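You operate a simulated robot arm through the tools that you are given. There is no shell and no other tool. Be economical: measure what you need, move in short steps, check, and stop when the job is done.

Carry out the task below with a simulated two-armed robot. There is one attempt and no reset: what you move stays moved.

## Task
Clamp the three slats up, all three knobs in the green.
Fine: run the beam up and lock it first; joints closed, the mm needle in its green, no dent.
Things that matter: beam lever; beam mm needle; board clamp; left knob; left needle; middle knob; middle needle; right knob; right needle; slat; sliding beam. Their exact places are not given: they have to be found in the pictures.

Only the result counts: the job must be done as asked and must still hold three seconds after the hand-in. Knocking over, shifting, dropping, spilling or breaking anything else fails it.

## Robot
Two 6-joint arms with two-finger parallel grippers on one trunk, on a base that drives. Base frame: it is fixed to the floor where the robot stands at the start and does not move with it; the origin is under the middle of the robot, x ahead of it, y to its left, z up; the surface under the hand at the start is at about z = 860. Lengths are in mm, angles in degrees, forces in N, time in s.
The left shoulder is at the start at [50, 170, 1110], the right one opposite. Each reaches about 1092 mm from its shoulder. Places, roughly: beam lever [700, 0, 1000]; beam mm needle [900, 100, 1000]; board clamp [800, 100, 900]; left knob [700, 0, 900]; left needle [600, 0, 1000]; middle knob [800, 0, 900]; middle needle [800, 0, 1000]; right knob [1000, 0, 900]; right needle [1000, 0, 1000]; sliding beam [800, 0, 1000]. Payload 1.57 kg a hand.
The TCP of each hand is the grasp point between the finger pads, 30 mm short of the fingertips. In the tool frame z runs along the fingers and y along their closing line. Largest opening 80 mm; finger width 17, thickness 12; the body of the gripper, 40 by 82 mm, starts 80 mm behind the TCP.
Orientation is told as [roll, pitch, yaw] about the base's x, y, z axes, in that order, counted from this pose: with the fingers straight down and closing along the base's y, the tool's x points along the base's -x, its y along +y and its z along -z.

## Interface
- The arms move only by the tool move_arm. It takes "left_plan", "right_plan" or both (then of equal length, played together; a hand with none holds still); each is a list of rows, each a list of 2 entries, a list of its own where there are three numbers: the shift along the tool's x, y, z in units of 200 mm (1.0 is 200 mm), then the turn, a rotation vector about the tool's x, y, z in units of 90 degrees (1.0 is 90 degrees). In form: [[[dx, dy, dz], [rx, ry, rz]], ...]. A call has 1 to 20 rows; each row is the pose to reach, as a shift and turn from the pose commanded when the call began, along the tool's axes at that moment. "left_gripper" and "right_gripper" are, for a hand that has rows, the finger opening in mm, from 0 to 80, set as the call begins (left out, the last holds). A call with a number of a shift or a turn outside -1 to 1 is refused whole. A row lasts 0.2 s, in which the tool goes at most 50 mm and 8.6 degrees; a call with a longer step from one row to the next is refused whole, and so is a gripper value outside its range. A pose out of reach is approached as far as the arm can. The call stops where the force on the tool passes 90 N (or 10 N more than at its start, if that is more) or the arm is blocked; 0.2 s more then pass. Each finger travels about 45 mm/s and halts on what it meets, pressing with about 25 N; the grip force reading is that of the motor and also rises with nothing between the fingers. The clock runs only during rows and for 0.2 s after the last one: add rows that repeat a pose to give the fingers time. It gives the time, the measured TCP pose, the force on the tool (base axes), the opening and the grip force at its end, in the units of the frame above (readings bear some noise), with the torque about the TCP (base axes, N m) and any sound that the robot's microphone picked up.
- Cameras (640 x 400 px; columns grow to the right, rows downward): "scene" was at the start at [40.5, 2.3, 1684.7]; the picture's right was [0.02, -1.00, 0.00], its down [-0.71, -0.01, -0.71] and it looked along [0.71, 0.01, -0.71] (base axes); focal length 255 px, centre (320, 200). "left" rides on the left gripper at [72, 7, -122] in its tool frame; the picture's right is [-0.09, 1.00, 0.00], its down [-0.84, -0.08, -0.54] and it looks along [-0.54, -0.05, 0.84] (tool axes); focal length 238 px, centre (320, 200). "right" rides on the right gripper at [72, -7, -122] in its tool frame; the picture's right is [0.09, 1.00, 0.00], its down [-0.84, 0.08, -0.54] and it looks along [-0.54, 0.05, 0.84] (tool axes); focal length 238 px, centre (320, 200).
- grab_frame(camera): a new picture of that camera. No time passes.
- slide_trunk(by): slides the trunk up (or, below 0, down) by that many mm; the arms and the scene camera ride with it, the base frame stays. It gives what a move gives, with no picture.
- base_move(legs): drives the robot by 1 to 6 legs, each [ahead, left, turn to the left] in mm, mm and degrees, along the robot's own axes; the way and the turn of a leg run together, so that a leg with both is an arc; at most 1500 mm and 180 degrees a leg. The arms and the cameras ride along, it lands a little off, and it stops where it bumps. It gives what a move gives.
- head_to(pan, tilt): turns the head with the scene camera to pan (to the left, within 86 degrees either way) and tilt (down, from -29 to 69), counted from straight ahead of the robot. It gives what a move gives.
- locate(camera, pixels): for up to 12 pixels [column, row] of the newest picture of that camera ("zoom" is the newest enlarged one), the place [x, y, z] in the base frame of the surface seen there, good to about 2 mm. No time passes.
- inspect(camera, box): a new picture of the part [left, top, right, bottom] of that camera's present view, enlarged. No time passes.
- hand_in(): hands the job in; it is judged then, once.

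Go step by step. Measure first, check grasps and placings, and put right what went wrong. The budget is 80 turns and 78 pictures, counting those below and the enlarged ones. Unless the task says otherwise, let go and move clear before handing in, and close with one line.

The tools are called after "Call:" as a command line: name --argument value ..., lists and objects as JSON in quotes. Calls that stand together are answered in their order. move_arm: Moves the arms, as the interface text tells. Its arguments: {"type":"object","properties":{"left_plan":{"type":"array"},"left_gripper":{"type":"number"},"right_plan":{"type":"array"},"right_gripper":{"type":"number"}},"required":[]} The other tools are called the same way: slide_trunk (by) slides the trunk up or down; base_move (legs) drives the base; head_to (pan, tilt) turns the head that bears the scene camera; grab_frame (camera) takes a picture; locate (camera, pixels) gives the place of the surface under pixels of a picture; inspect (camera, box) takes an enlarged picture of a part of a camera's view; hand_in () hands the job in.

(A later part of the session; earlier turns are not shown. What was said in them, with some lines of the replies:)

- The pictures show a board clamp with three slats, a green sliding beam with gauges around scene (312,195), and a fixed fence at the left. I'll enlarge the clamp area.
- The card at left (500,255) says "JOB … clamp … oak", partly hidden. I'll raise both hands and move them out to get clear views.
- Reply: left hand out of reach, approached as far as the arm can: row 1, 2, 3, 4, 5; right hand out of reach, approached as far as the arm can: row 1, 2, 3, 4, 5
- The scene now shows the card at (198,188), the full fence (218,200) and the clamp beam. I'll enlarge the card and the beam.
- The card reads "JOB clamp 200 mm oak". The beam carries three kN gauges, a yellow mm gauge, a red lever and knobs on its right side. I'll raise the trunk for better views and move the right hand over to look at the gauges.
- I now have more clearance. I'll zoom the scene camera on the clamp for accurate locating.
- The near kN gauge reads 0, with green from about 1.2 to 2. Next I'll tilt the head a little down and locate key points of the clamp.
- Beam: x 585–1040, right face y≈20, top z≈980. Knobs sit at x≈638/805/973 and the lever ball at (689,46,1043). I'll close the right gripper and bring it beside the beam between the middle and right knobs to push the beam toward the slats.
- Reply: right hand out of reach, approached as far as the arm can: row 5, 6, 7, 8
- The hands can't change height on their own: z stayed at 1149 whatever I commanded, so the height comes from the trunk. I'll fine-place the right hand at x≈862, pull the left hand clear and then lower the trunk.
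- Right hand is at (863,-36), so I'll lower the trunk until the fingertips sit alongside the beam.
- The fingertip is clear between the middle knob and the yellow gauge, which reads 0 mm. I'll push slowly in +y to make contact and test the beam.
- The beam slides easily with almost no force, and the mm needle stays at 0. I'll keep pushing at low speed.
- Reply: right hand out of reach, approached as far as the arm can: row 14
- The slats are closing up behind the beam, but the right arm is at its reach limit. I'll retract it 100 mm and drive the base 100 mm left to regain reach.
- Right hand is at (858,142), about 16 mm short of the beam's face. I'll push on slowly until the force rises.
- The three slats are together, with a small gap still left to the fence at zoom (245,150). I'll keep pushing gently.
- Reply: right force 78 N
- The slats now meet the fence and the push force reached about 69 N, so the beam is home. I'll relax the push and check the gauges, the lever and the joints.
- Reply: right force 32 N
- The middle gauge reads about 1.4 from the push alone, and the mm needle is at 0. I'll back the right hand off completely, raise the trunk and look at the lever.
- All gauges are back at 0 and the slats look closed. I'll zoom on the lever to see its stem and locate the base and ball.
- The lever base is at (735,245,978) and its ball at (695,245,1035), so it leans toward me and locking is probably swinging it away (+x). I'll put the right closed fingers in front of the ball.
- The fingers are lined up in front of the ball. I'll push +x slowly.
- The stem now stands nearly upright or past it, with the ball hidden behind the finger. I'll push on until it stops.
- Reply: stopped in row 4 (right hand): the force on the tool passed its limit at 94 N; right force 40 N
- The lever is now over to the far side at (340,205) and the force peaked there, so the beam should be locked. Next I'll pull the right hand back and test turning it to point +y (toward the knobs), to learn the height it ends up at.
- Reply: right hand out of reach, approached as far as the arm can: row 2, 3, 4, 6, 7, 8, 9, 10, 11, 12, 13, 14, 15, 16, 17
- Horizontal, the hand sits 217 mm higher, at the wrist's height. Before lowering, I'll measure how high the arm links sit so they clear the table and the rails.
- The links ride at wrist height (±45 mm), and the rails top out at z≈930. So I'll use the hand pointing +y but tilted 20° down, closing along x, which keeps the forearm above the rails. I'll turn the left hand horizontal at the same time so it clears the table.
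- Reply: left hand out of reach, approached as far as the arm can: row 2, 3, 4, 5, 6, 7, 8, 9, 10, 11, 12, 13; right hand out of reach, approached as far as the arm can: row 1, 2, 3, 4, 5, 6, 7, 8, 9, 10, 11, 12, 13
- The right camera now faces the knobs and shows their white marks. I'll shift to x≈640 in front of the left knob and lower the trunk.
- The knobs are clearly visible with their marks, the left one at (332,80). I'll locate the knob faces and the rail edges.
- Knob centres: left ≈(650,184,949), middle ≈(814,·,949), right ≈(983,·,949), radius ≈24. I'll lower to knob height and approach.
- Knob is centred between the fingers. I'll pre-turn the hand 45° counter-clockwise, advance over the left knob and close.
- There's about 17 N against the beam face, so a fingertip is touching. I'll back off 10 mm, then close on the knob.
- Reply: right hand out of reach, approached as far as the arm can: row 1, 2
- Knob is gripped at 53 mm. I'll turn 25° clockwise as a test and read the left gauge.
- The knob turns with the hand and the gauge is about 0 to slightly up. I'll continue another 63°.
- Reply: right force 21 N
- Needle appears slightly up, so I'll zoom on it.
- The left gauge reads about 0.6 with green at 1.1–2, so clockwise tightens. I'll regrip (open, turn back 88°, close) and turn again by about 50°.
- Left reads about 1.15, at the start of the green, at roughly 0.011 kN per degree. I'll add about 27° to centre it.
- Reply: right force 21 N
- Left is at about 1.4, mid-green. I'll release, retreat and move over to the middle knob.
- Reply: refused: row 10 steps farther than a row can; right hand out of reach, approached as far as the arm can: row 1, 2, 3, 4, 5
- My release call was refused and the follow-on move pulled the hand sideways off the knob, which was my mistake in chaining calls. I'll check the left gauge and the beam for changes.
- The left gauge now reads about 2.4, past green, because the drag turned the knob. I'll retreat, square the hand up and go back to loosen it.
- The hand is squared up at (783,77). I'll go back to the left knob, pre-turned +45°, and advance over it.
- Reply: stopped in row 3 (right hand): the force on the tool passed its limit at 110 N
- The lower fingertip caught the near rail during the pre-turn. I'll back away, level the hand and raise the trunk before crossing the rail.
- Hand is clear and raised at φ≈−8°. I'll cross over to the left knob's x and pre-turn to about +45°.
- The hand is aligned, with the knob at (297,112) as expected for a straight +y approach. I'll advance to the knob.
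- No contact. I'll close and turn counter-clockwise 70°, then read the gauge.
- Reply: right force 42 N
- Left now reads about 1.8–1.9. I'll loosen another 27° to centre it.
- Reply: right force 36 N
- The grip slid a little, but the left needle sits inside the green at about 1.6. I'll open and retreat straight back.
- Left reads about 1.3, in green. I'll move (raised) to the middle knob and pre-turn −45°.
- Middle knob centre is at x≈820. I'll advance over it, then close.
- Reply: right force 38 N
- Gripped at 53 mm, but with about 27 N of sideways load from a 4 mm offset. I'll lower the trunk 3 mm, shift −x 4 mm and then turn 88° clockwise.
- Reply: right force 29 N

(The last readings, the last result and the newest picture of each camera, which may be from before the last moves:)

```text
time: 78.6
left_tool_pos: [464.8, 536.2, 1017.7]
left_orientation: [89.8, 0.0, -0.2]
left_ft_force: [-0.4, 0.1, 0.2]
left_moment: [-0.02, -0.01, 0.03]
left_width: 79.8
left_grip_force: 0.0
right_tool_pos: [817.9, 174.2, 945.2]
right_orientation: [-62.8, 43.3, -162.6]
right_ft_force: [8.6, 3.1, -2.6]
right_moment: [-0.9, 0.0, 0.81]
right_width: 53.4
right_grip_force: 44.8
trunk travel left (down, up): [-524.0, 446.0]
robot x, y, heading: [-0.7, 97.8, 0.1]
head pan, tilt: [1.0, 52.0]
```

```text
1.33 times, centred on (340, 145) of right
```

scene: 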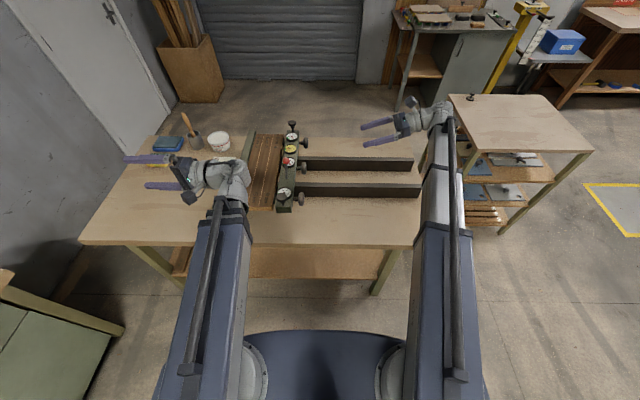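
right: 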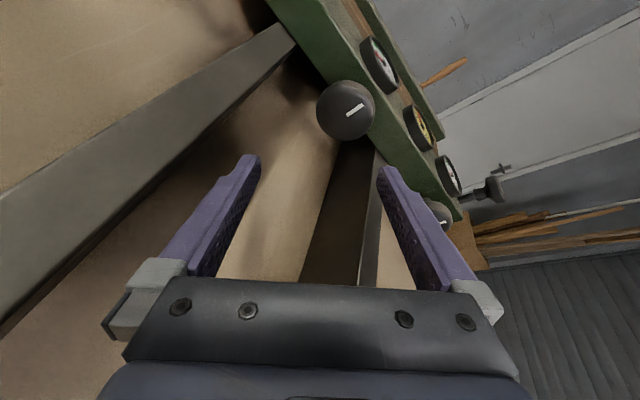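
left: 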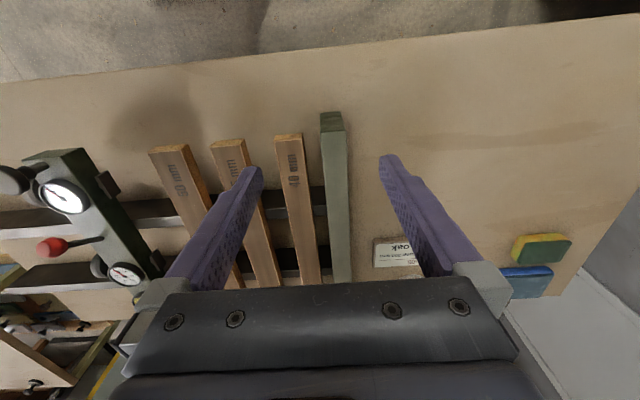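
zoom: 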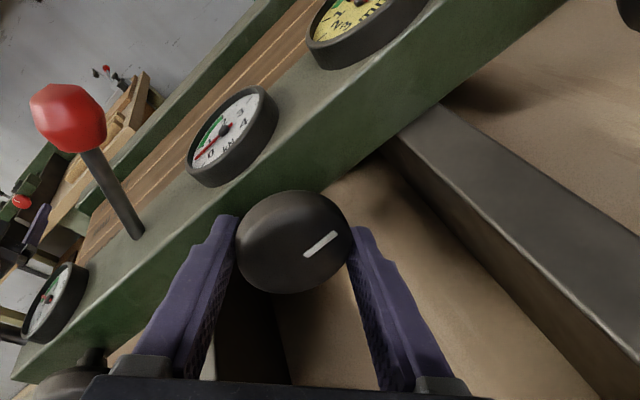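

Middle reads about 0.6, the same as the left did at this point. I'll regrip and turn another 77°.

Call:
move_arm --right_plan '[[[0, 0, 0], [0, 0, 0]], [[0, 0, 0], [0, 0, 0]], [[0, 0, 0], [0, 0, 0]], [[0, 0, 0], [0, 0, -0.09]], [[0, 0, 0], [0, 0, -0.18]], [[0, 0, 0], [0, 0, -0.27]], [[0, 0, 0], [0, 0, -0.36]], [[0, 0, 0], [0, 0, -0.45]], [[0, 0, 0], [0, 0, -0.54]], [[0, 0, 0], [0, 0, -0.63]], [[0, 0, 0], [0, 0, -0.72]], [[0, 0, 0], [0, 0, -0.81]], [[0, 0, 0], [0, 0, -0.9]], [[0, 0, 0], [0, 0, -0.95]]]' --right_gripper 80

Call:
move_arm --right_plan '[[[0, 0, 0], [0, 0, 0]], [[0, 0, 0], [0, 0, 0]], [[0, 0, 0], [0, 0, 0]], [[0, 0, 0], [0, 0, 0]], [[0, 0, 0], [0, 0, 0.09]], [[0, 0, 0], [0, 0, 0.18]], [[0, 0, 0], [0, 0, 0.27]], [[0, 0, 0], [0, 0, 0.36]], [[0, 0, 0], [0, 0, 0.45]], [[0, 0, 0], [0, 0, 0.54]], [[0, 0, 0], [0, 0, 0.63]], [[0, 0, 0], [0, 0, 0.72]], [[0, 0, 0], [0, 0, 0.8]]]' --right_gripper 30

Call:
inspect --camera "right" --box '[100, 0, 580, 290]'

```text
time: 81.6
left_tool_pos: [465.1, 535.7, 1019.0]
left_orientation: [89.8, -0.1, 0.1]
left_ft_force: [0.8, 0.4, -0.1]
left_moment: [-0.03, -0.01, -0.04]
left_width: 80.4
left_grip_force: 0.1
right_tool_pos: [817.1, 176.1, 946.6]
right_orientation: [62.5, 44.1, -22.0]
right_ft_force: [0.8, 0.4, 0.4]
right_moment: [-0.01, 0.01, 0.02]
right_width: 80.1
right_grip_force: 0.1
trunk travel left (down, up): [-524.0, 446.0]
robot x, y, heading: [2.0, 99.6, 0.1]
head pan, tilt: [1.0, 52.0]
```

```text
time: 84.4
left_tool_pos: [465.7, 535.4, 1017.1]
left_orientation: [89.9, 0.1, 0.0]
left_ft_force: [-0.1, 0.0, 0.1]
left_moment: [-0.01, -0.02, 0.0]
left_width: 80.1
left_grip_force: 0.2
right_tool_pos: [818.7, 174.7, 944.8]
right_orientation: [-54.8, 54.8, -152.0]
right_ft_force: [8.6, -1.6, -7.2]
right_moment: [-0.82, -0.03, 0.71]
right_width: 53.5
right_grip_force: 44.5
trunk travel left (down, up): [-524.0, 446.0]
robot x, y, heading: [-1.5, 100.7, 0.2]
head pan, tilt: [1.0, 52.0]
```

```text
1.33 times, centred on (340, 145) of right
```

zoom: 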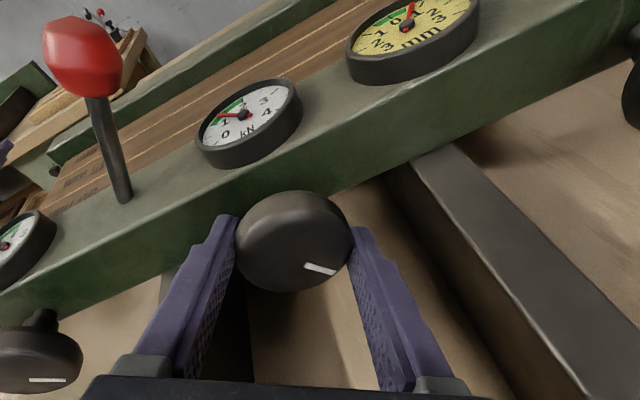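

Middle reads about 1.35, in green. The mm needle has drifted off zero, perhaps from the loose right side. I'll release, retreat and raise, with a look at the mm gauge.

Call:
move_arm --right_plan '[[[0, 0, 0], [0, 0, 0]], [[0, 0, 0], [0, 0, 0]], [[0, 0, 0], [0, 0, 0]], [[-0.047, 0.027, -0.149], [0, 0, 0]], [[-0.094, 0.054, -0.298], [0, 0, 0]], [[-0.14, 0.081, -0.4465], [0, 0, 0]], [[-0.14, 0.081, -0.4465], [0, 0, -0.09]], [[-0.14, 0.081, -0.4465], [0, 0, -0.18]], [[-0.14, 0.081, -0.4465], [0, 0, -0.27]], [[-0.14, 0.081, -0.4465], [0, 0, -0.333]]]' --right_gripper 80

Call:
slide_trunk --by 47

Call:
inspect --camera "right" --box '[160, 0, 640, 180]'

```text
time: 86.6
left_tool_pos: [464.5, 535.5, 1019.3]
left_orientation: [90.0, 0.0, -0.1]
left_ft_force: [-0.5, 1.0, -0.7]
left_moment: [-0.02, 0.01, 0.02]
left_width: 79.8
left_grip_force: 0.1
right_tool_pos: [816.1, 79.8, 945.9]
right_orientation: [1.0, 70.6, -91.0]
right_ft_force: [0.2, 0.2, 0.3]
right_moment: [0.01, -0.01, 0.04]
right_width: 80.1
right_grip_force: 0.1
trunk travel left (down, up): [-524.0, 446.0]
robot x, y, heading: [-0.9, 102.5, 0.4]
head pan, tilt: [1.0, 52.0]
```

```text
time: 87.5
left_tool_pos: [464.8, 535.6, 1064.6]
left_orientation: [90.0, 0.1, 0.2]
left_ft_force: [0.7, -1.2, 0.4]
left_moment: [-0.03, 0.01, 0.01]
left_width: 79.9
left_grip_force: 0.1
right_tool_pos: [814.8, 80.5, 992.9]
right_orientation: [0.8, 70.6, -91.3]
right_ft_force: [0.2, -0.2, -0.3]
right_moment: [0.03, 0.04, -0.01]
right_width: 80.0
right_grip_force: 0.0
trunk travel left (down, up): [-571.0, 399.0]
robot x, y, heading: [-4.9, 104.2, 0.3]
head pan, tilt: [1.0, 52.0]
```

```text
1.33 times, centred on (400, 90) of right
```

zoom: 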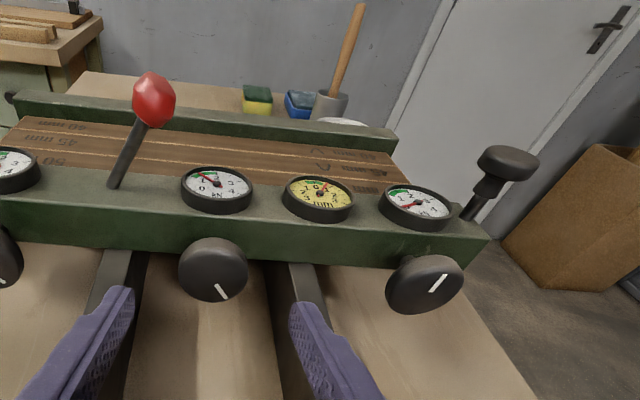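

The mm needle is about 0.5–1 off centre with the right side still loose. The right knob is beyond the arm's reach from here (wrist ≈937 mm > 875), so I'll move the left hand aside and drive the base 100 mm ahead.

Call:
move_arm --left_plan '[[[0.1, 0, 0.2], [0, 0, 0]], [[0.2, 0, 0.4], [0, 0, 0]], [[0.3, 0, 0.6], [0, 0, 0]], [[0.4, 0, 0.7], [0, 0, 0]]]'

Call:
base_move --legs '[[100, 0, 0]]'

```text
time: 88.5
left_tool_pos: [407.0, 687.3, 1065.4]
left_orientation: [89.9, 0.0, 0.2]
left_ft_force: [-0.4, 0.1, 0.2]
left_moment: [-0.02, 0.02, 0.05]
left_width: 80.0
left_grip_force: 0.1
left hand out of reach, approached as far as the arm can: row 2, 3, 4
right_tool_pos: [816.0, 80.5, 993.2]
right_orientation: [0.7, 70.6, -91.3]
right_ft_force: [0.8, 0.2, 0.8]
right_moment: [0.0, 0.01, -0.03]
right_width: 80.1
right_grip_force: 0.0
trunk travel left (down, up): [-571.0, 399.0]
robot x, y, heading: [-5.0, 100.6, 0.1]
head pan, tilt: [1.0, 52.0]
```

```text
time: 89.7
left_tool_pos: [507.3, 687.1, 1064.7]
left_orientation: [89.9, 0.0, 0.1]
left_ft_force: [0.7, -0.5, 0.1]
left_moment: [-0.01, -0.01, 0.01]
left_width: 80.2
left_grip_force: 0.0
right_tool_pos: [916.0, 81.4, 991.8]
right_orientation: [0.5, 70.7, -91.5]
right_ft_force: [0.2, 0.5, 0.9]
right_moment: [0.03, 0.02, 0.01]
right_width: 80.2
right_grip_force: 0.0
trunk travel left (down, up): [-571.0, 399.0]
robot x, y, heading: [101.7, 98.1, 0.1]
head pan, tilt: [1.0, 52.0]
```

Base moved ahead without bumping and the right hand is at x=916. I'll go to x≈986, pre-turn −45°, lower, and check alignment.

Call:
move_arm --right_plan '[[[0, 0.175, 0], [0, 0, 0]], [[0, 0.35, 0], [0, 0, 0]], [[0, 0.35, 0], [0, 0, -0.09]], [[0, 0.35, 0], [0, 0, -0.18]], [[0, 0.35, 0], [0, 0, -0.27]], [[0, 0.35, 0], [0, 0, -0.36]], [[0, 0.35, 0], [0, 0, -0.45]], [[0, 0.35, 0], [0, 0, -0.5]], [[0, 0.35, 0], [0, 0, -0.5]]]'

Call:
slide_trunk --by -47

Call:
grab_frame --camera "right"

```text
time: 91.7
left_tool_pos: [506.8, 686.9, 1065.3]
left_orientation: [89.9, 0.1, 0.0]
left_ft_force: [-0.7, 0.4, 0.0]
left_moment: [0.0, 0.0, 0.04]
left_width: 80.0
left_grip_force: 0.0
right_tool_pos: [984.8, 80.3, 992.7]
right_orientation: [63.7, 41.5, -20.2]
right_ft_force: [-0.5, -0.7, 0.6]
right_moment: [0.01, 0.01, 0.01]
right_width: 79.8
right_grip_force: 0.0
trunk travel left (down, up): [-571.0, 399.0]
robot x, y, heading: [100.7, 102.8, 0.2]
head pan, tilt: [1.0, 52.0]
```

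```text
time: 92.6
left_tool_pos: [506.8, 686.4, 1019.0]
left_orientation: [89.8, 0.0, 0.2]
left_ft_force: [-0.2, 0.5, 0.4]
left_moment: [-0.01, 0.01, -0.01]
left_width: 79.9
left_grip_force: 0.2
right_tool_pos: [985.4, 79.2, 945.3]
right_orientation: [63.8, 41.7, -20.1]
right_ft_force: [0.1, -0.9, 0.2]
right_moment: [0.02, 0.01, 0.01]
right_width: 80.0
right_grip_force: 0.1
trunk travel left (down, up): [-524.0, 446.0]
robot x, y, heading: [98.6, 105.2, -0.2]
head pan, tilt: [1.0, 52.0]
```

```text
14 pictures are left
```

right: 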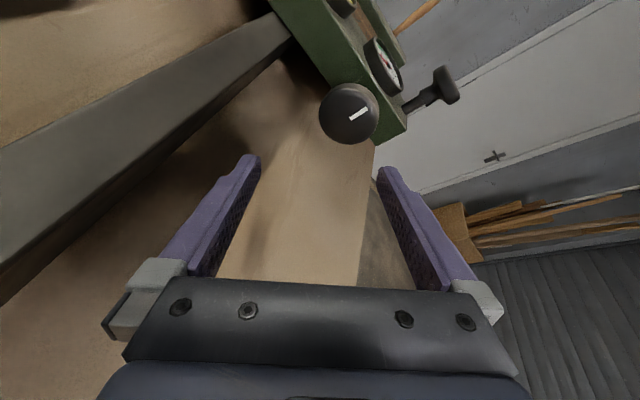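

Aligned like the middle knob was. I'll advance and close.

Call:
move_arm --right_plan '[[[0.037, 0.037, 0.149], [0, 0, 0]], [[0.074, 0.074, 0.298], [0, 0, 0]], [[0.112, 0.112, 0.448], [0, 0, 0]], [[0.112, 0.112, 0.448], [0, 0, 0]]]'

Call:
move_arm --right_plan '[[[0, 0, 0], [0, 0, 0]], [[0, 0, 0], [0, 0, 0]], [[0, 0, 0], [0, 0, 0]], [[0, 0, 0], [0, 0, 0]]]' --right_gripper 30

```text
time: 93.6
left_tool_pos: [506.0, 687.2, 1018.4]
left_orientation: [89.9, 0.0, 0.1]
left_ft_force: [0.3, -0.3, 0.0]
left_moment: [-0.03, -0.02, 0.0]
left_width: 80.0
left_grip_force: 0.0
right_tool_pos: [989.5, 173.6, 945.0]
right_orientation: [63.4, 41.6, -20.5]
right_ft_force: [0.2, 0.4, 0.0]
right_moment: [-0.01, 0.05, 0.0]
right_width: 80.2
right_grip_force: 0.2
trunk travel left (down, up): [-524.0, 446.0]
robot x, y, heading: [104.1, 97.5, -0.0]
head pan, tilt: [1.0, 52.0]
```

```text
time: 94.6
left_tool_pos: [507.0, 687.3, 1017.9]
left_orientation: [89.9, -0.1, 0.2]
left_ft_force: [0.1, 0.3, -0.4]
left_moment: [0.03, -0.01, 0.0]
left_width: 80.1
left_grip_force: 0.0
right_tool_pos: [989.8, 174.0, 947.5]
right_orientation: [63.6, 41.7, -20.3]
right_ft_force: [13.1, 3.9, 15.1]
right_moment: [0.5, -0.05, 0.09]
right_width: 53.6
right_grip_force: 35.9
trunk travel left (down, up): [-524.0, 446.0]
robot x, y, heading: [99.5, 100.9, -0.1]
head pan, tilt: [1.0, 52.0]
```

Gripped at 53.6 mm with modest side load, so I'll turn 88° clockwise.

Call:
move_arm --right_plan '[[[0, 0, 0], [0, 0, 0.09]], [[0, 0, 0], [0, 0, 0.18]], [[0, 0, 0], [0, 0, 0.27]], [[0, 0, 0], [0, 0, 0.36]], [[0, 0, 0], [0, 0, 0.45]], [[0, 0, 0], [0, 0, 0.54]], [[0, 0, 0], [0, 0, 0.63]], [[0, 0, 0], [0, 0, 0.72]], [[0, 0, 0], [0, 0, 0.81]], [[0, 0, 0], [0, 0, 0.9]], [[0, 0, 0], [0, 0, 0.98]]]'

Call:
inspect --camera "right" --box '[100, 0, 580, 290]'

```text
time: 97.0
left_tool_pos: [507.0, 687.6, 1018.4]
left_orientation: [89.8, 0.0, 0.0]
left_ft_force: [-0.5, 0.0, 0.5]
left_moment: [-0.01, 0.0, -0.01]
left_width: 80.0
left_grip_force: 0.0
right_tool_pos: [988.3, 174.2, 944.2]
right_orientation: [-62.6, 43.4, -162.3]
right_ft_force: [2.3, 0.2, -8.9]
right_moment: [-0.91, 0.01, 0.88]
right_width: 53.3
right_grip_force: 44.9
trunk travel left (down, up): [-524.0, 446.0]
robot x, y, heading: [99.2, 103.5, 0.1]
head pan, tilt: [1.0, 52.0]
```

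```text
1.33 times, centred on (340, 145) of right
```

zoom: 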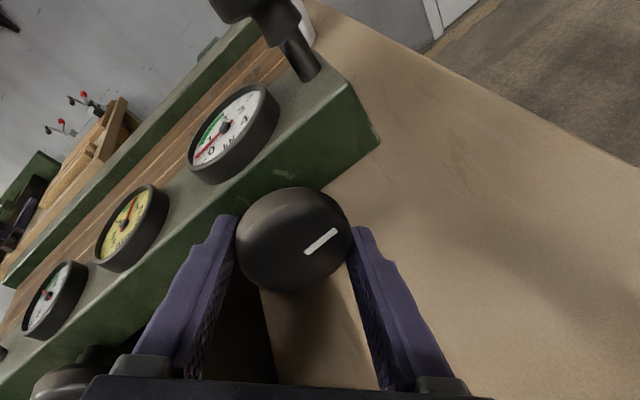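

Right reads about 0.5. I'll regrip and turn another 77°.

Call:
move_arm --right_plan '[[[0, 0, 0], [0, 0, 0]], [[0, 0, 0], [0, 0, 0]], [[0, 0, 0], [0, 0, 0]], [[0, 0, 0], [0, 0, -0.09]], [[0, 0, 0], [0, 0, -0.18]], [[0, 0, 0], [0, 0, -0.27]], [[0, 0, 0], [0, 0, -0.36]], [[0, 0, 0], [0, 0, -0.45]], [[0, 0, 0], [0, 0, -0.54]], [[0, 0, 0], [0, 0, -0.63]], [[0, 0, 0], [0, 0, -0.72]], [[0, 0, 0], [0, 0, -0.81]], [[0, 0, 0], [0, 0, -0.9]], [[0, 0, 0], [0, 0, -0.95]]]' --right_gripper 80

Call:
move_arm --right_plan '[[[0, 0, 0], [0, 0, 0]], [[0, 0, 0], [0, 0, 0]], [[0, 0, 0], [0, 0, 0]], [[0, 0, 0], [0, 0, 0]], [[0, 0, 0], [0, 0, 0.09]], [[0, 0, 0], [0, 0, 0.18]], [[0, 0, 0], [0, 0, 0.27]], [[0, 0, 0], [0, 0, 0.36]], [[0, 0, 0], [0, 0, 0.45]], [[0, 0, 0], [0, 0, 0.54]], [[0, 0, 0], [0, 0, 0.63]], [[0, 0, 0], [0, 0, 0.72]], [[0, 0, 0], [0, 0, 0.8]]]' --right_gripper 30

Call:
inspect --camera "right" --box '[80, 0, 400, 200]'

```text
time: 100.0
left_tool_pos: [506.2, 687.8, 1017.5]
left_orientation: [89.9, 0.1, 0.1]
left_ft_force: [0.1, -0.9, 0.1]
left_moment: [-0.01, 0.01, -0.01]
left_width: 79.9
left_grip_force: 0.1
right_tool_pos: [988.8, 173.6, 944.5]
right_orientation: [62.7, 43.9, -21.6]
right_ft_force: [-0.6, 0.3, 0.5]
right_moment: [-0.01, 0.0, 0.01]
right_width: 80.2
right_grip_force: 0.0
trunk travel left (down, up): [-524.0, 446.0]
robot x, y, heading: [100.7, 102.3, 0.1]
head pan, tilt: [1.0, 52.0]
```

```text
time: 102.8
left_tool_pos: [506.7, 687.3, 1019.1]
left_orientation: [89.9, 0.0, 0.1]
left_ft_force: [0.5, -0.3, -0.6]
left_moment: [-0.01, 0.02, 0.02]
left_width: 79.9
left_grip_force: 0.1
right_tool_pos: [988.2, 173.4, 944.4]
right_orientation: [-54.5, 55.1, -151.7]
right_ft_force: [11.1, -0.8, -5.7]
right_moment: [-0.78, -0.01, 0.73]
right_width: 53.7
right_grip_force: 45.1
trunk travel left (down, up): [-524.0, 446.0]
robot x, y, heading: [100.1, 103.2, 0.2]
head pan, tilt: [1.0, 52.0]
```

```text
2.00 times, centred on (240, 100) of right
```

zoom: 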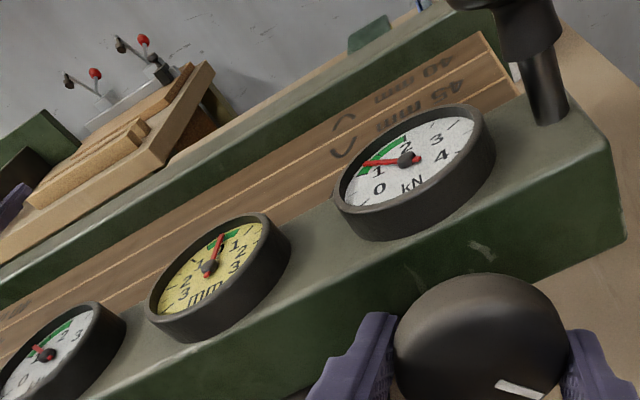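

Right reads about 1.3, and the mm needle is back in its green. I'll nudge 9° more, release and retreat.

Call:
move_arm --right_plan '[[[0, 0, 0], [0, 0, 0.05]], [[0, 0, 0], [0, 0, 0.1]], [[0, 0, 0], [0, 0, 0.1]]]'

Call:
move_arm --right_plan '[[[0, 0, 0], [0, 0, 0]], [[0, 0, 0], [0, 0, 0]], [[0, 0, 0], [0, 0, 0]], [[-0.044, 0.033, -0.149], [0, 0, 0]], [[-0.088, 0.066, -0.298], [0, 0, 0]], [[-0.132, 0.099, -0.4465], [0, 0, 0]], [[-0.132, 0.099, -0.4465], [0, 0, -0.09]], [[-0.132, 0.099, -0.4465], [0, 0, -0.18]], [[-0.132, 0.099, -0.4465], [0, 0, -0.27]], [[-0.132, 0.099, -0.4465], [0, 0, -0.36]], [[-0.132, 0.099, -0.4465], [0, 0, -0.43]]]' --right_gripper 80

Call:
slide_trunk --by 150

Call:
grab_frame --camera "right"

```text
time: 103.6
left_tool_pos: [506.8, 687.0, 1018.4]
left_orientation: [89.8, 0.0, 0.2]
left_ft_force: [0.2, 0.3, 0.8]
left_moment: [-0.01, 0.03, -0.04]
left_width: 79.8
left_grip_force: 0.0
right_tool_pos: [989.1, 173.8, 945.4]
right_orientation: [-60.5, 47.4, -159.3]
right_ft_force: [1.1, -3.1, -12.1]
right_moment: [-0.61, 0.06, 0.42]
right_width: 53.5
right_grip_force: 45.0
trunk travel left (down, up): [-524.0, 446.0]
robot x, y, heading: [95.9, 102.0, -0.1]
head pan, tilt: [1.0, 52.0]
```

```text
time: 106.0
left_tool_pos: [506.5, 686.8, 1018.5]
left_orientation: [89.9, 0.0, 0.2]
left_ft_force: [0.1, -0.8, 0.8]
left_moment: [0.03, -0.01, -0.03]
left_width: 79.9
left_grip_force: 0.1
right_tool_pos: [983.8, 80.0, 945.6]
right_orientation: [1.1, 70.5, -90.9]
right_ft_force: [0.7, 0.0, 0.1]
right_moment: [0.02, 0.0, -0.05]
right_width: 80.1
right_grip_force: 0.0
trunk travel left (down, up): [-524.0, 446.0]
robot x, y, heading: [96.5, 106.7, -0.1]
head pan, tilt: [1.0, 52.0]
```

```text
time: 107.7
left_tool_pos: [506.3, 687.1, 1167.8]
left_orientation: [89.9, 0.0, 0.1]
left_ft_force: [0.6, 0.3, -0.1]
left_moment: [0.0, 0.0, 0.0]
left_width: 79.8
left_grip_force: 0.1
right_tool_pos: [983.3, 79.3, 1095.0]
right_orientation: [0.7, 70.5, -91.3]
right_ft_force: [-1.0, 0.7, -0.5]
right_moment: [-0.02, 0.01, 0.0]
right_width: 80.0
right_grip_force: 0.0
trunk travel left (down, up): [-674.0, 296.0]
robot x, y, heading: [97.7, 99.9, 0.2]
head pan, tilt: [1.0, 52.0]
```

```text
11 pictures are left
```

right: 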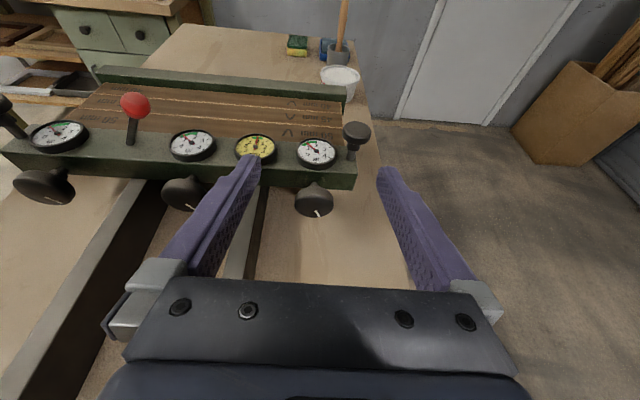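

I've retreated clear. I'll zoom on the four gauges.

Call:
inspect --camera "right" --box '[155, 110, 355, 180]'

Call:
inspect --camera "right" --box '[15, 80, 175, 180]'

```text
3.20 times, centred on (255, 145) of right
```

zoom: 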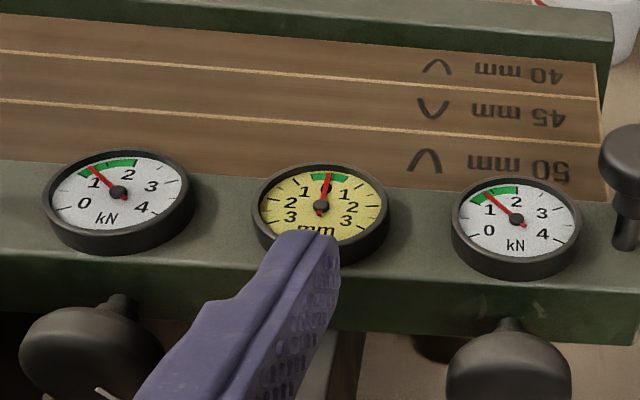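

```text
4.00 times, centred on (95, 130) of right
```

zoom: 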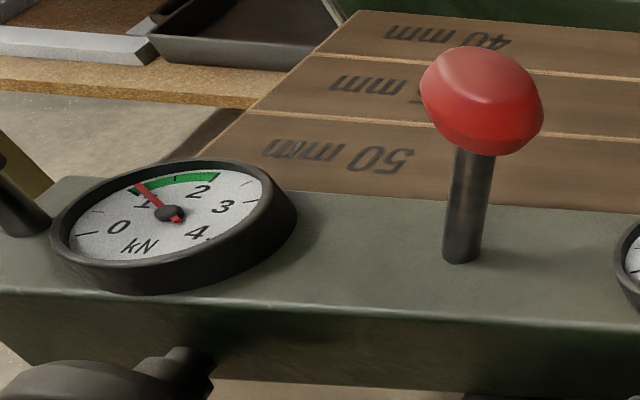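

All are in green: middle ≈1.25, right ≈1.35, mm ≈0.1. The left sits right at the green's lower edge (≈1.15), so I'll go back and tighten it slightly for margin.

Call:
move_arm --right_plan '[[[0, -0.2, 0], [0, 0, 0]], [[0, -0.4, 0], [0, 0, 0]], [[0, -0.6, 0], [0, 0, 0]], [[0, -0.8, 0], [0, 0, 0]], [[0, -1.0, 0], [0, 0, 0]]]'

Call:
move_arm --right_plan '[[[0, -0.2, 0], [0, 0, 0]], [[0, -0.4, 0], [0, 0, 0]], [[0, -0.6, 0], [0, 0, 0]], [[0, -0.667, 0], [0, 0, 0]], [[0, -0.667, 0], [0, 0, -0.09]], [[0, -0.667, 0], [0, 0, -0.18]], [[0, -0.667, 0], [0, 0, -0.18]]]'

```text
time: 108.9
left_tool_pos: [506.6, 686.6, 1168.4]
left_orientation: [89.9, 0.1, 0.3]
left_ft_force: [-0.4, -0.5, -0.3]
left_moment: [0.0, 0.02, 0.0]
left_width: 80.0
left_grip_force: 0.0
right_tool_pos: [781.1, 87.6, 1095.3]
right_orientation: [0.9, 70.4, -91.2]
right_ft_force: [0.4, 0.4, -0.9]
right_moment: [-0.01, -0.03, -0.02]
right_width: 80.2
right_grip_force: 0.1
trunk travel left (down, up): [-674.0, 296.0]
robot x, y, heading: [97.1, 98.0, 0.2]
head pan, tilt: [1.0, 52.0]
```

```text
time: 110.5
left_tool_pos: [506.7, 688.3, 1168.5]
left_orientation: [89.9, 0.0, 0.0]
left_ft_force: [0.8, 0.1, -0.2]
left_moment: [0.02, 0.01, 0.0]
left_width: 79.8
left_grip_force: 0.1
right_tool_pos: [649.9, 89.8, 1095.4]
right_orientation: [38.7, 64.6, -50.5]
right_ft_force: [0.1, -0.8, 0.2]
right_moment: [0.02, 0.04, 0.04]
right_width: 80.1
right_grip_force: 0.1
trunk travel left (down, up): [-674.0, 296.0]
robot x, y, heading: [96.9, 100.4, 0.1]
head pan, tilt: [1.0, 52.0]
```

The hand is in front of the left knob, raised, at φ≈−16°. I'll lower it and advance.

Call:
slide_trunk --by -147

Call:
move_arm --right_plan '[[[0.045, 0.013, 0.132], [0, 0, 0]], [[0.09, 0.026, 0.264], [0, 0, 0]], [[0.134, 0.04, 0.396], [0, 0, 0]], [[0.134, 0.04, 0.396], [0, 0, 0]]]'

Call:
grab_frame --camera "right"

```text
time: 112.2
left_tool_pos: [506.3, 686.6, 1021.3]
left_orientation: [89.8, -0.1, 0.1]
left_ft_force: [0.7, 0.0, 0.2]
left_moment: [-0.03, 0.02, 0.04]
left_width: 80.0
left_grip_force: 0.1
right_tool_pos: [650.9, 90.5, 948.0]
right_orientation: [38.5, 64.6, -50.7]
right_ft_force: [-0.3, -0.4, 0.1]
right_moment: [-0.01, 0.01, -0.03]
right_width: 80.2
right_grip_force: 0.2
trunk travel left (down, up): [-527.0, 443.0]
robot x, y, heading: [98.1, 100.9, 0.1]
head pan, tilt: [1.0, 52.0]
```

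```text
time: 113.2
left_tool_pos: [506.0, 687.3, 1021.1]
left_orientation: [89.9, -0.1, 0.1]
left_ft_force: [0.0, -0.4, -0.4]
left_moment: [0.0, 0.02, 0.01]
left_width: 79.8
left_grip_force: 0.0
right_tool_pos: [653.0, 173.8, 947.6]
right_orientation: [38.2, 64.4, -51.0]
right_ft_force: [-0.2, 0.1, 0.2]
right_moment: [0.02, 0.03, 0.0]
right_width: 80.2
right_grip_force: 0.0
trunk travel left (down, up): [-527.0, 443.0]
robot x, y, heading: [97.1, 99.3, -0.0]
head pan, tilt: [1.0, 52.0]
```

```text
8 pictures are left
```

right: 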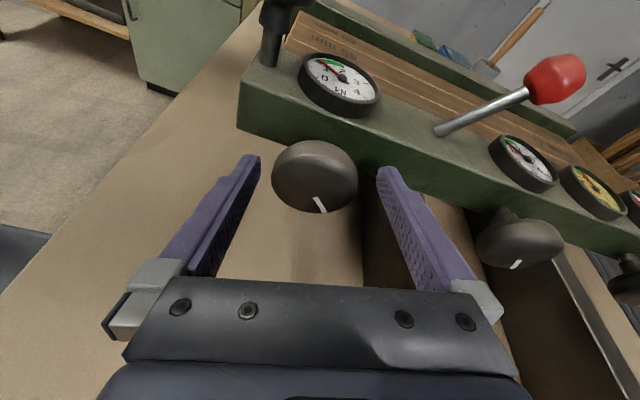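

The knob is centred. I'll close and turn about 22° clockwise.

Call:
move_arm --right_plan '[[[0, -0.01, 0], [0, 0, 0]], [[0, -0.01, 0], [0, 0, 0]], [[0, -0.01, 0], [0, 0, 0]], [[0, -0.01, 0], [0, 0, 0]], [[0, -0.01, 0], [0, 0, 0.08]], [[0, -0.01, 0], [0, 0, 0.16]], [[0, -0.01, 0], [0, 0, 0.25]], [[0, -0.01, 0], [0, 0, 0.25]]]' --right_gripper 30

Call:
inspect --camera "right" --box '[220, 20, 640, 230]'

```text
time: 115.0
left_tool_pos: [505.2, 686.5, 1020.8]
left_orientation: [89.9, -0.1, 0.1]
left_ft_force: [0.3, 0.2, 0.5]
left_moment: [0.0, -0.02, -0.02]
left_width: 80.0
left_grip_force: 0.0
right_tool_pos: [649.8, 174.6, 947.8]
right_orientation: [-16.6, 69.5, -109.6]
right_ft_force: [-18.9, -10.1, -10.9]
right_moment: [-0.58, 0.14, 0.5]
right_width: 53.3
right_grip_force: 45.3
trunk travel left (down, up): [-527.0, 443.0]
robot x, y, heading: [98.4, 102.2, 0.2]
head pan, tilt: [1.0, 52.0]
```

```text
1.52 times, centred on (430, 125) of right
```

zoom: 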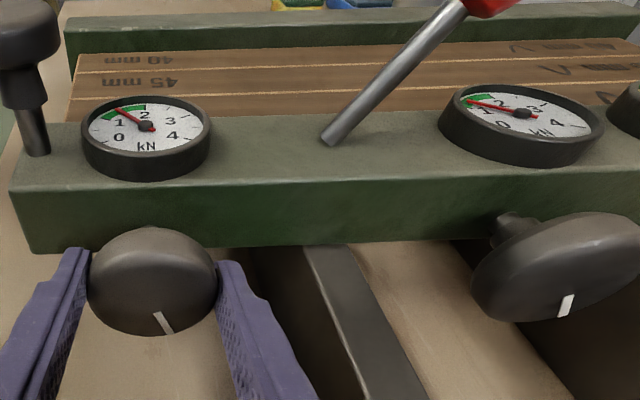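

Left is now about 1.35. I'll release, retreat, raise and check all the gauges again.

Call:
move_arm --right_plan '[[[0, 0, 0], [0, 0, 0]], [[0, 0, 0], [0, 0, 0]], [[0, 0, 0], [0, 0, 0]], [[-0.053, 0.006, -0.149], [0, 0, 0]], [[-0.106, 0.012, -0.298], [0, 0, 0]], [[-0.158, 0.017, -0.448], [0, 0, 0]], [[-0.24, 0.017, -0.67], [0, 0, 0]]]' --right_gripper 80

Call:
slide_trunk --by 200

Call:
grab_frame --camera "right"

```text
time: 116.7
left_tool_pos: [505.0, 686.7, 1020.6]
left_orientation: [89.9, 0.0, 0.2]
left_ft_force: [-0.2, 0.0, -0.2]
left_moment: [0.01, 0.02, 0.0]
left_width: 79.8
left_grip_force: 0.1
right_tool_pos: [645.9, 33.0, 948.2]
right_orientation: [-16.4, 69.4, -109.4]
right_ft_force: [-0.6, 0.0, 0.7]
right_moment: [-0.03, 0.02, 0.04]
right_width: 80.0
right_grip_force: 0.1
trunk travel left (down, up): [-527.0, 443.0]
robot x, y, heading: [101.8, 101.7, -0.1]
head pan, tilt: [1.0, 52.0]
```

```text
time: 118.8
left_tool_pos: [507.1, 687.7, 1221.4]
left_orientation: [89.9, 0.0, 0.1]
left_ft_force: [0.0, 0.9, -0.5]
left_moment: [-0.01, -0.01, -0.01]
left_width: 79.9
left_grip_force: 0.1
right_tool_pos: [645.5, 33.3, 1147.2]
right_orientation: [-16.3, 69.4, -109.6]
right_ft_force: [0.2, -0.4, 1.0]
right_moment: [0.02, 0.01, 0.0]
right_width: 80.2
right_grip_force: 0.0
trunk travel left (down, up): [-727.0, 243.0]
robot x, y, heading: [101.0, 101.8, 0.2]
head pan, tilt: [1.0, 52.0]
```

```text
6 pictures are left
```

right: 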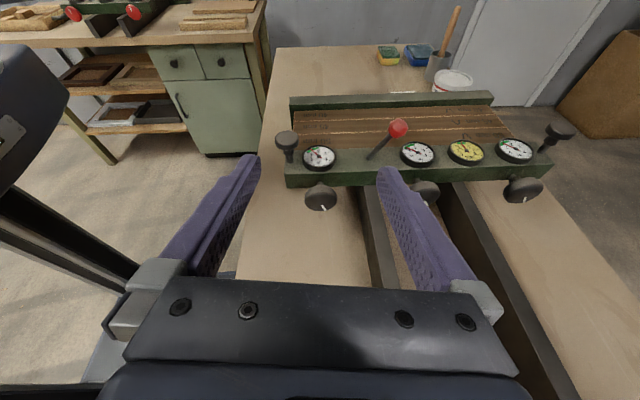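

Call:
inspect --camera "right" --box '[390, 120, 550, 180]'

Call:
inspect --camera "right" --box '[280, 120, 380, 180]'

```text
4.00 times, centred on (470, 150) of right
```

zoom: 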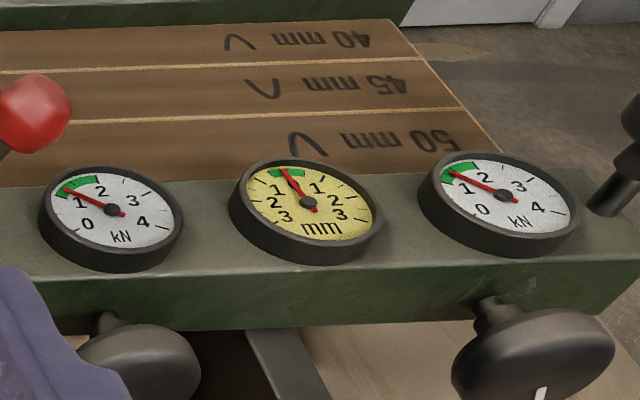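

```text
6.40 times, centred on (330, 150) of right
```

zoom: 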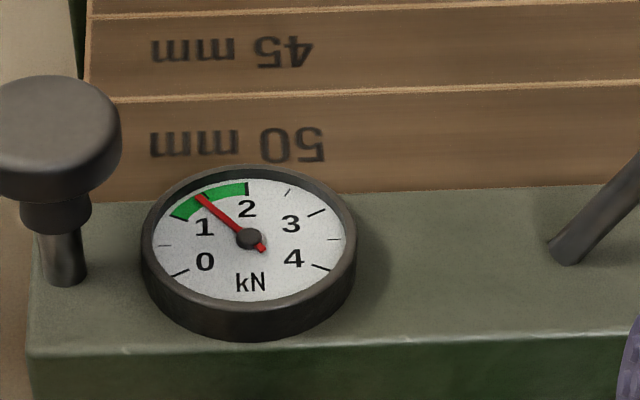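

All three kN needles are inside the 1–2 green (left ≈1.35, middle ≈1.2, right ≈1.3). The mm needle is centred, the joints look closed, the lever is locked and both hands are clear, so I'm handing in.

Call:
hand_in

```text
The job is handed in.
```

The three slats are clamped and the job is handed in: the beam was run up and locked first, all three knob needles and the mm needle are in green, and the joints look closed. While I was moving off the left knob, my hand dragged it and overtightened it to about 2.4 kN. I loosened it back to about 1.35 and saw no dent in the pictures, but I did not check the pad marks up close.
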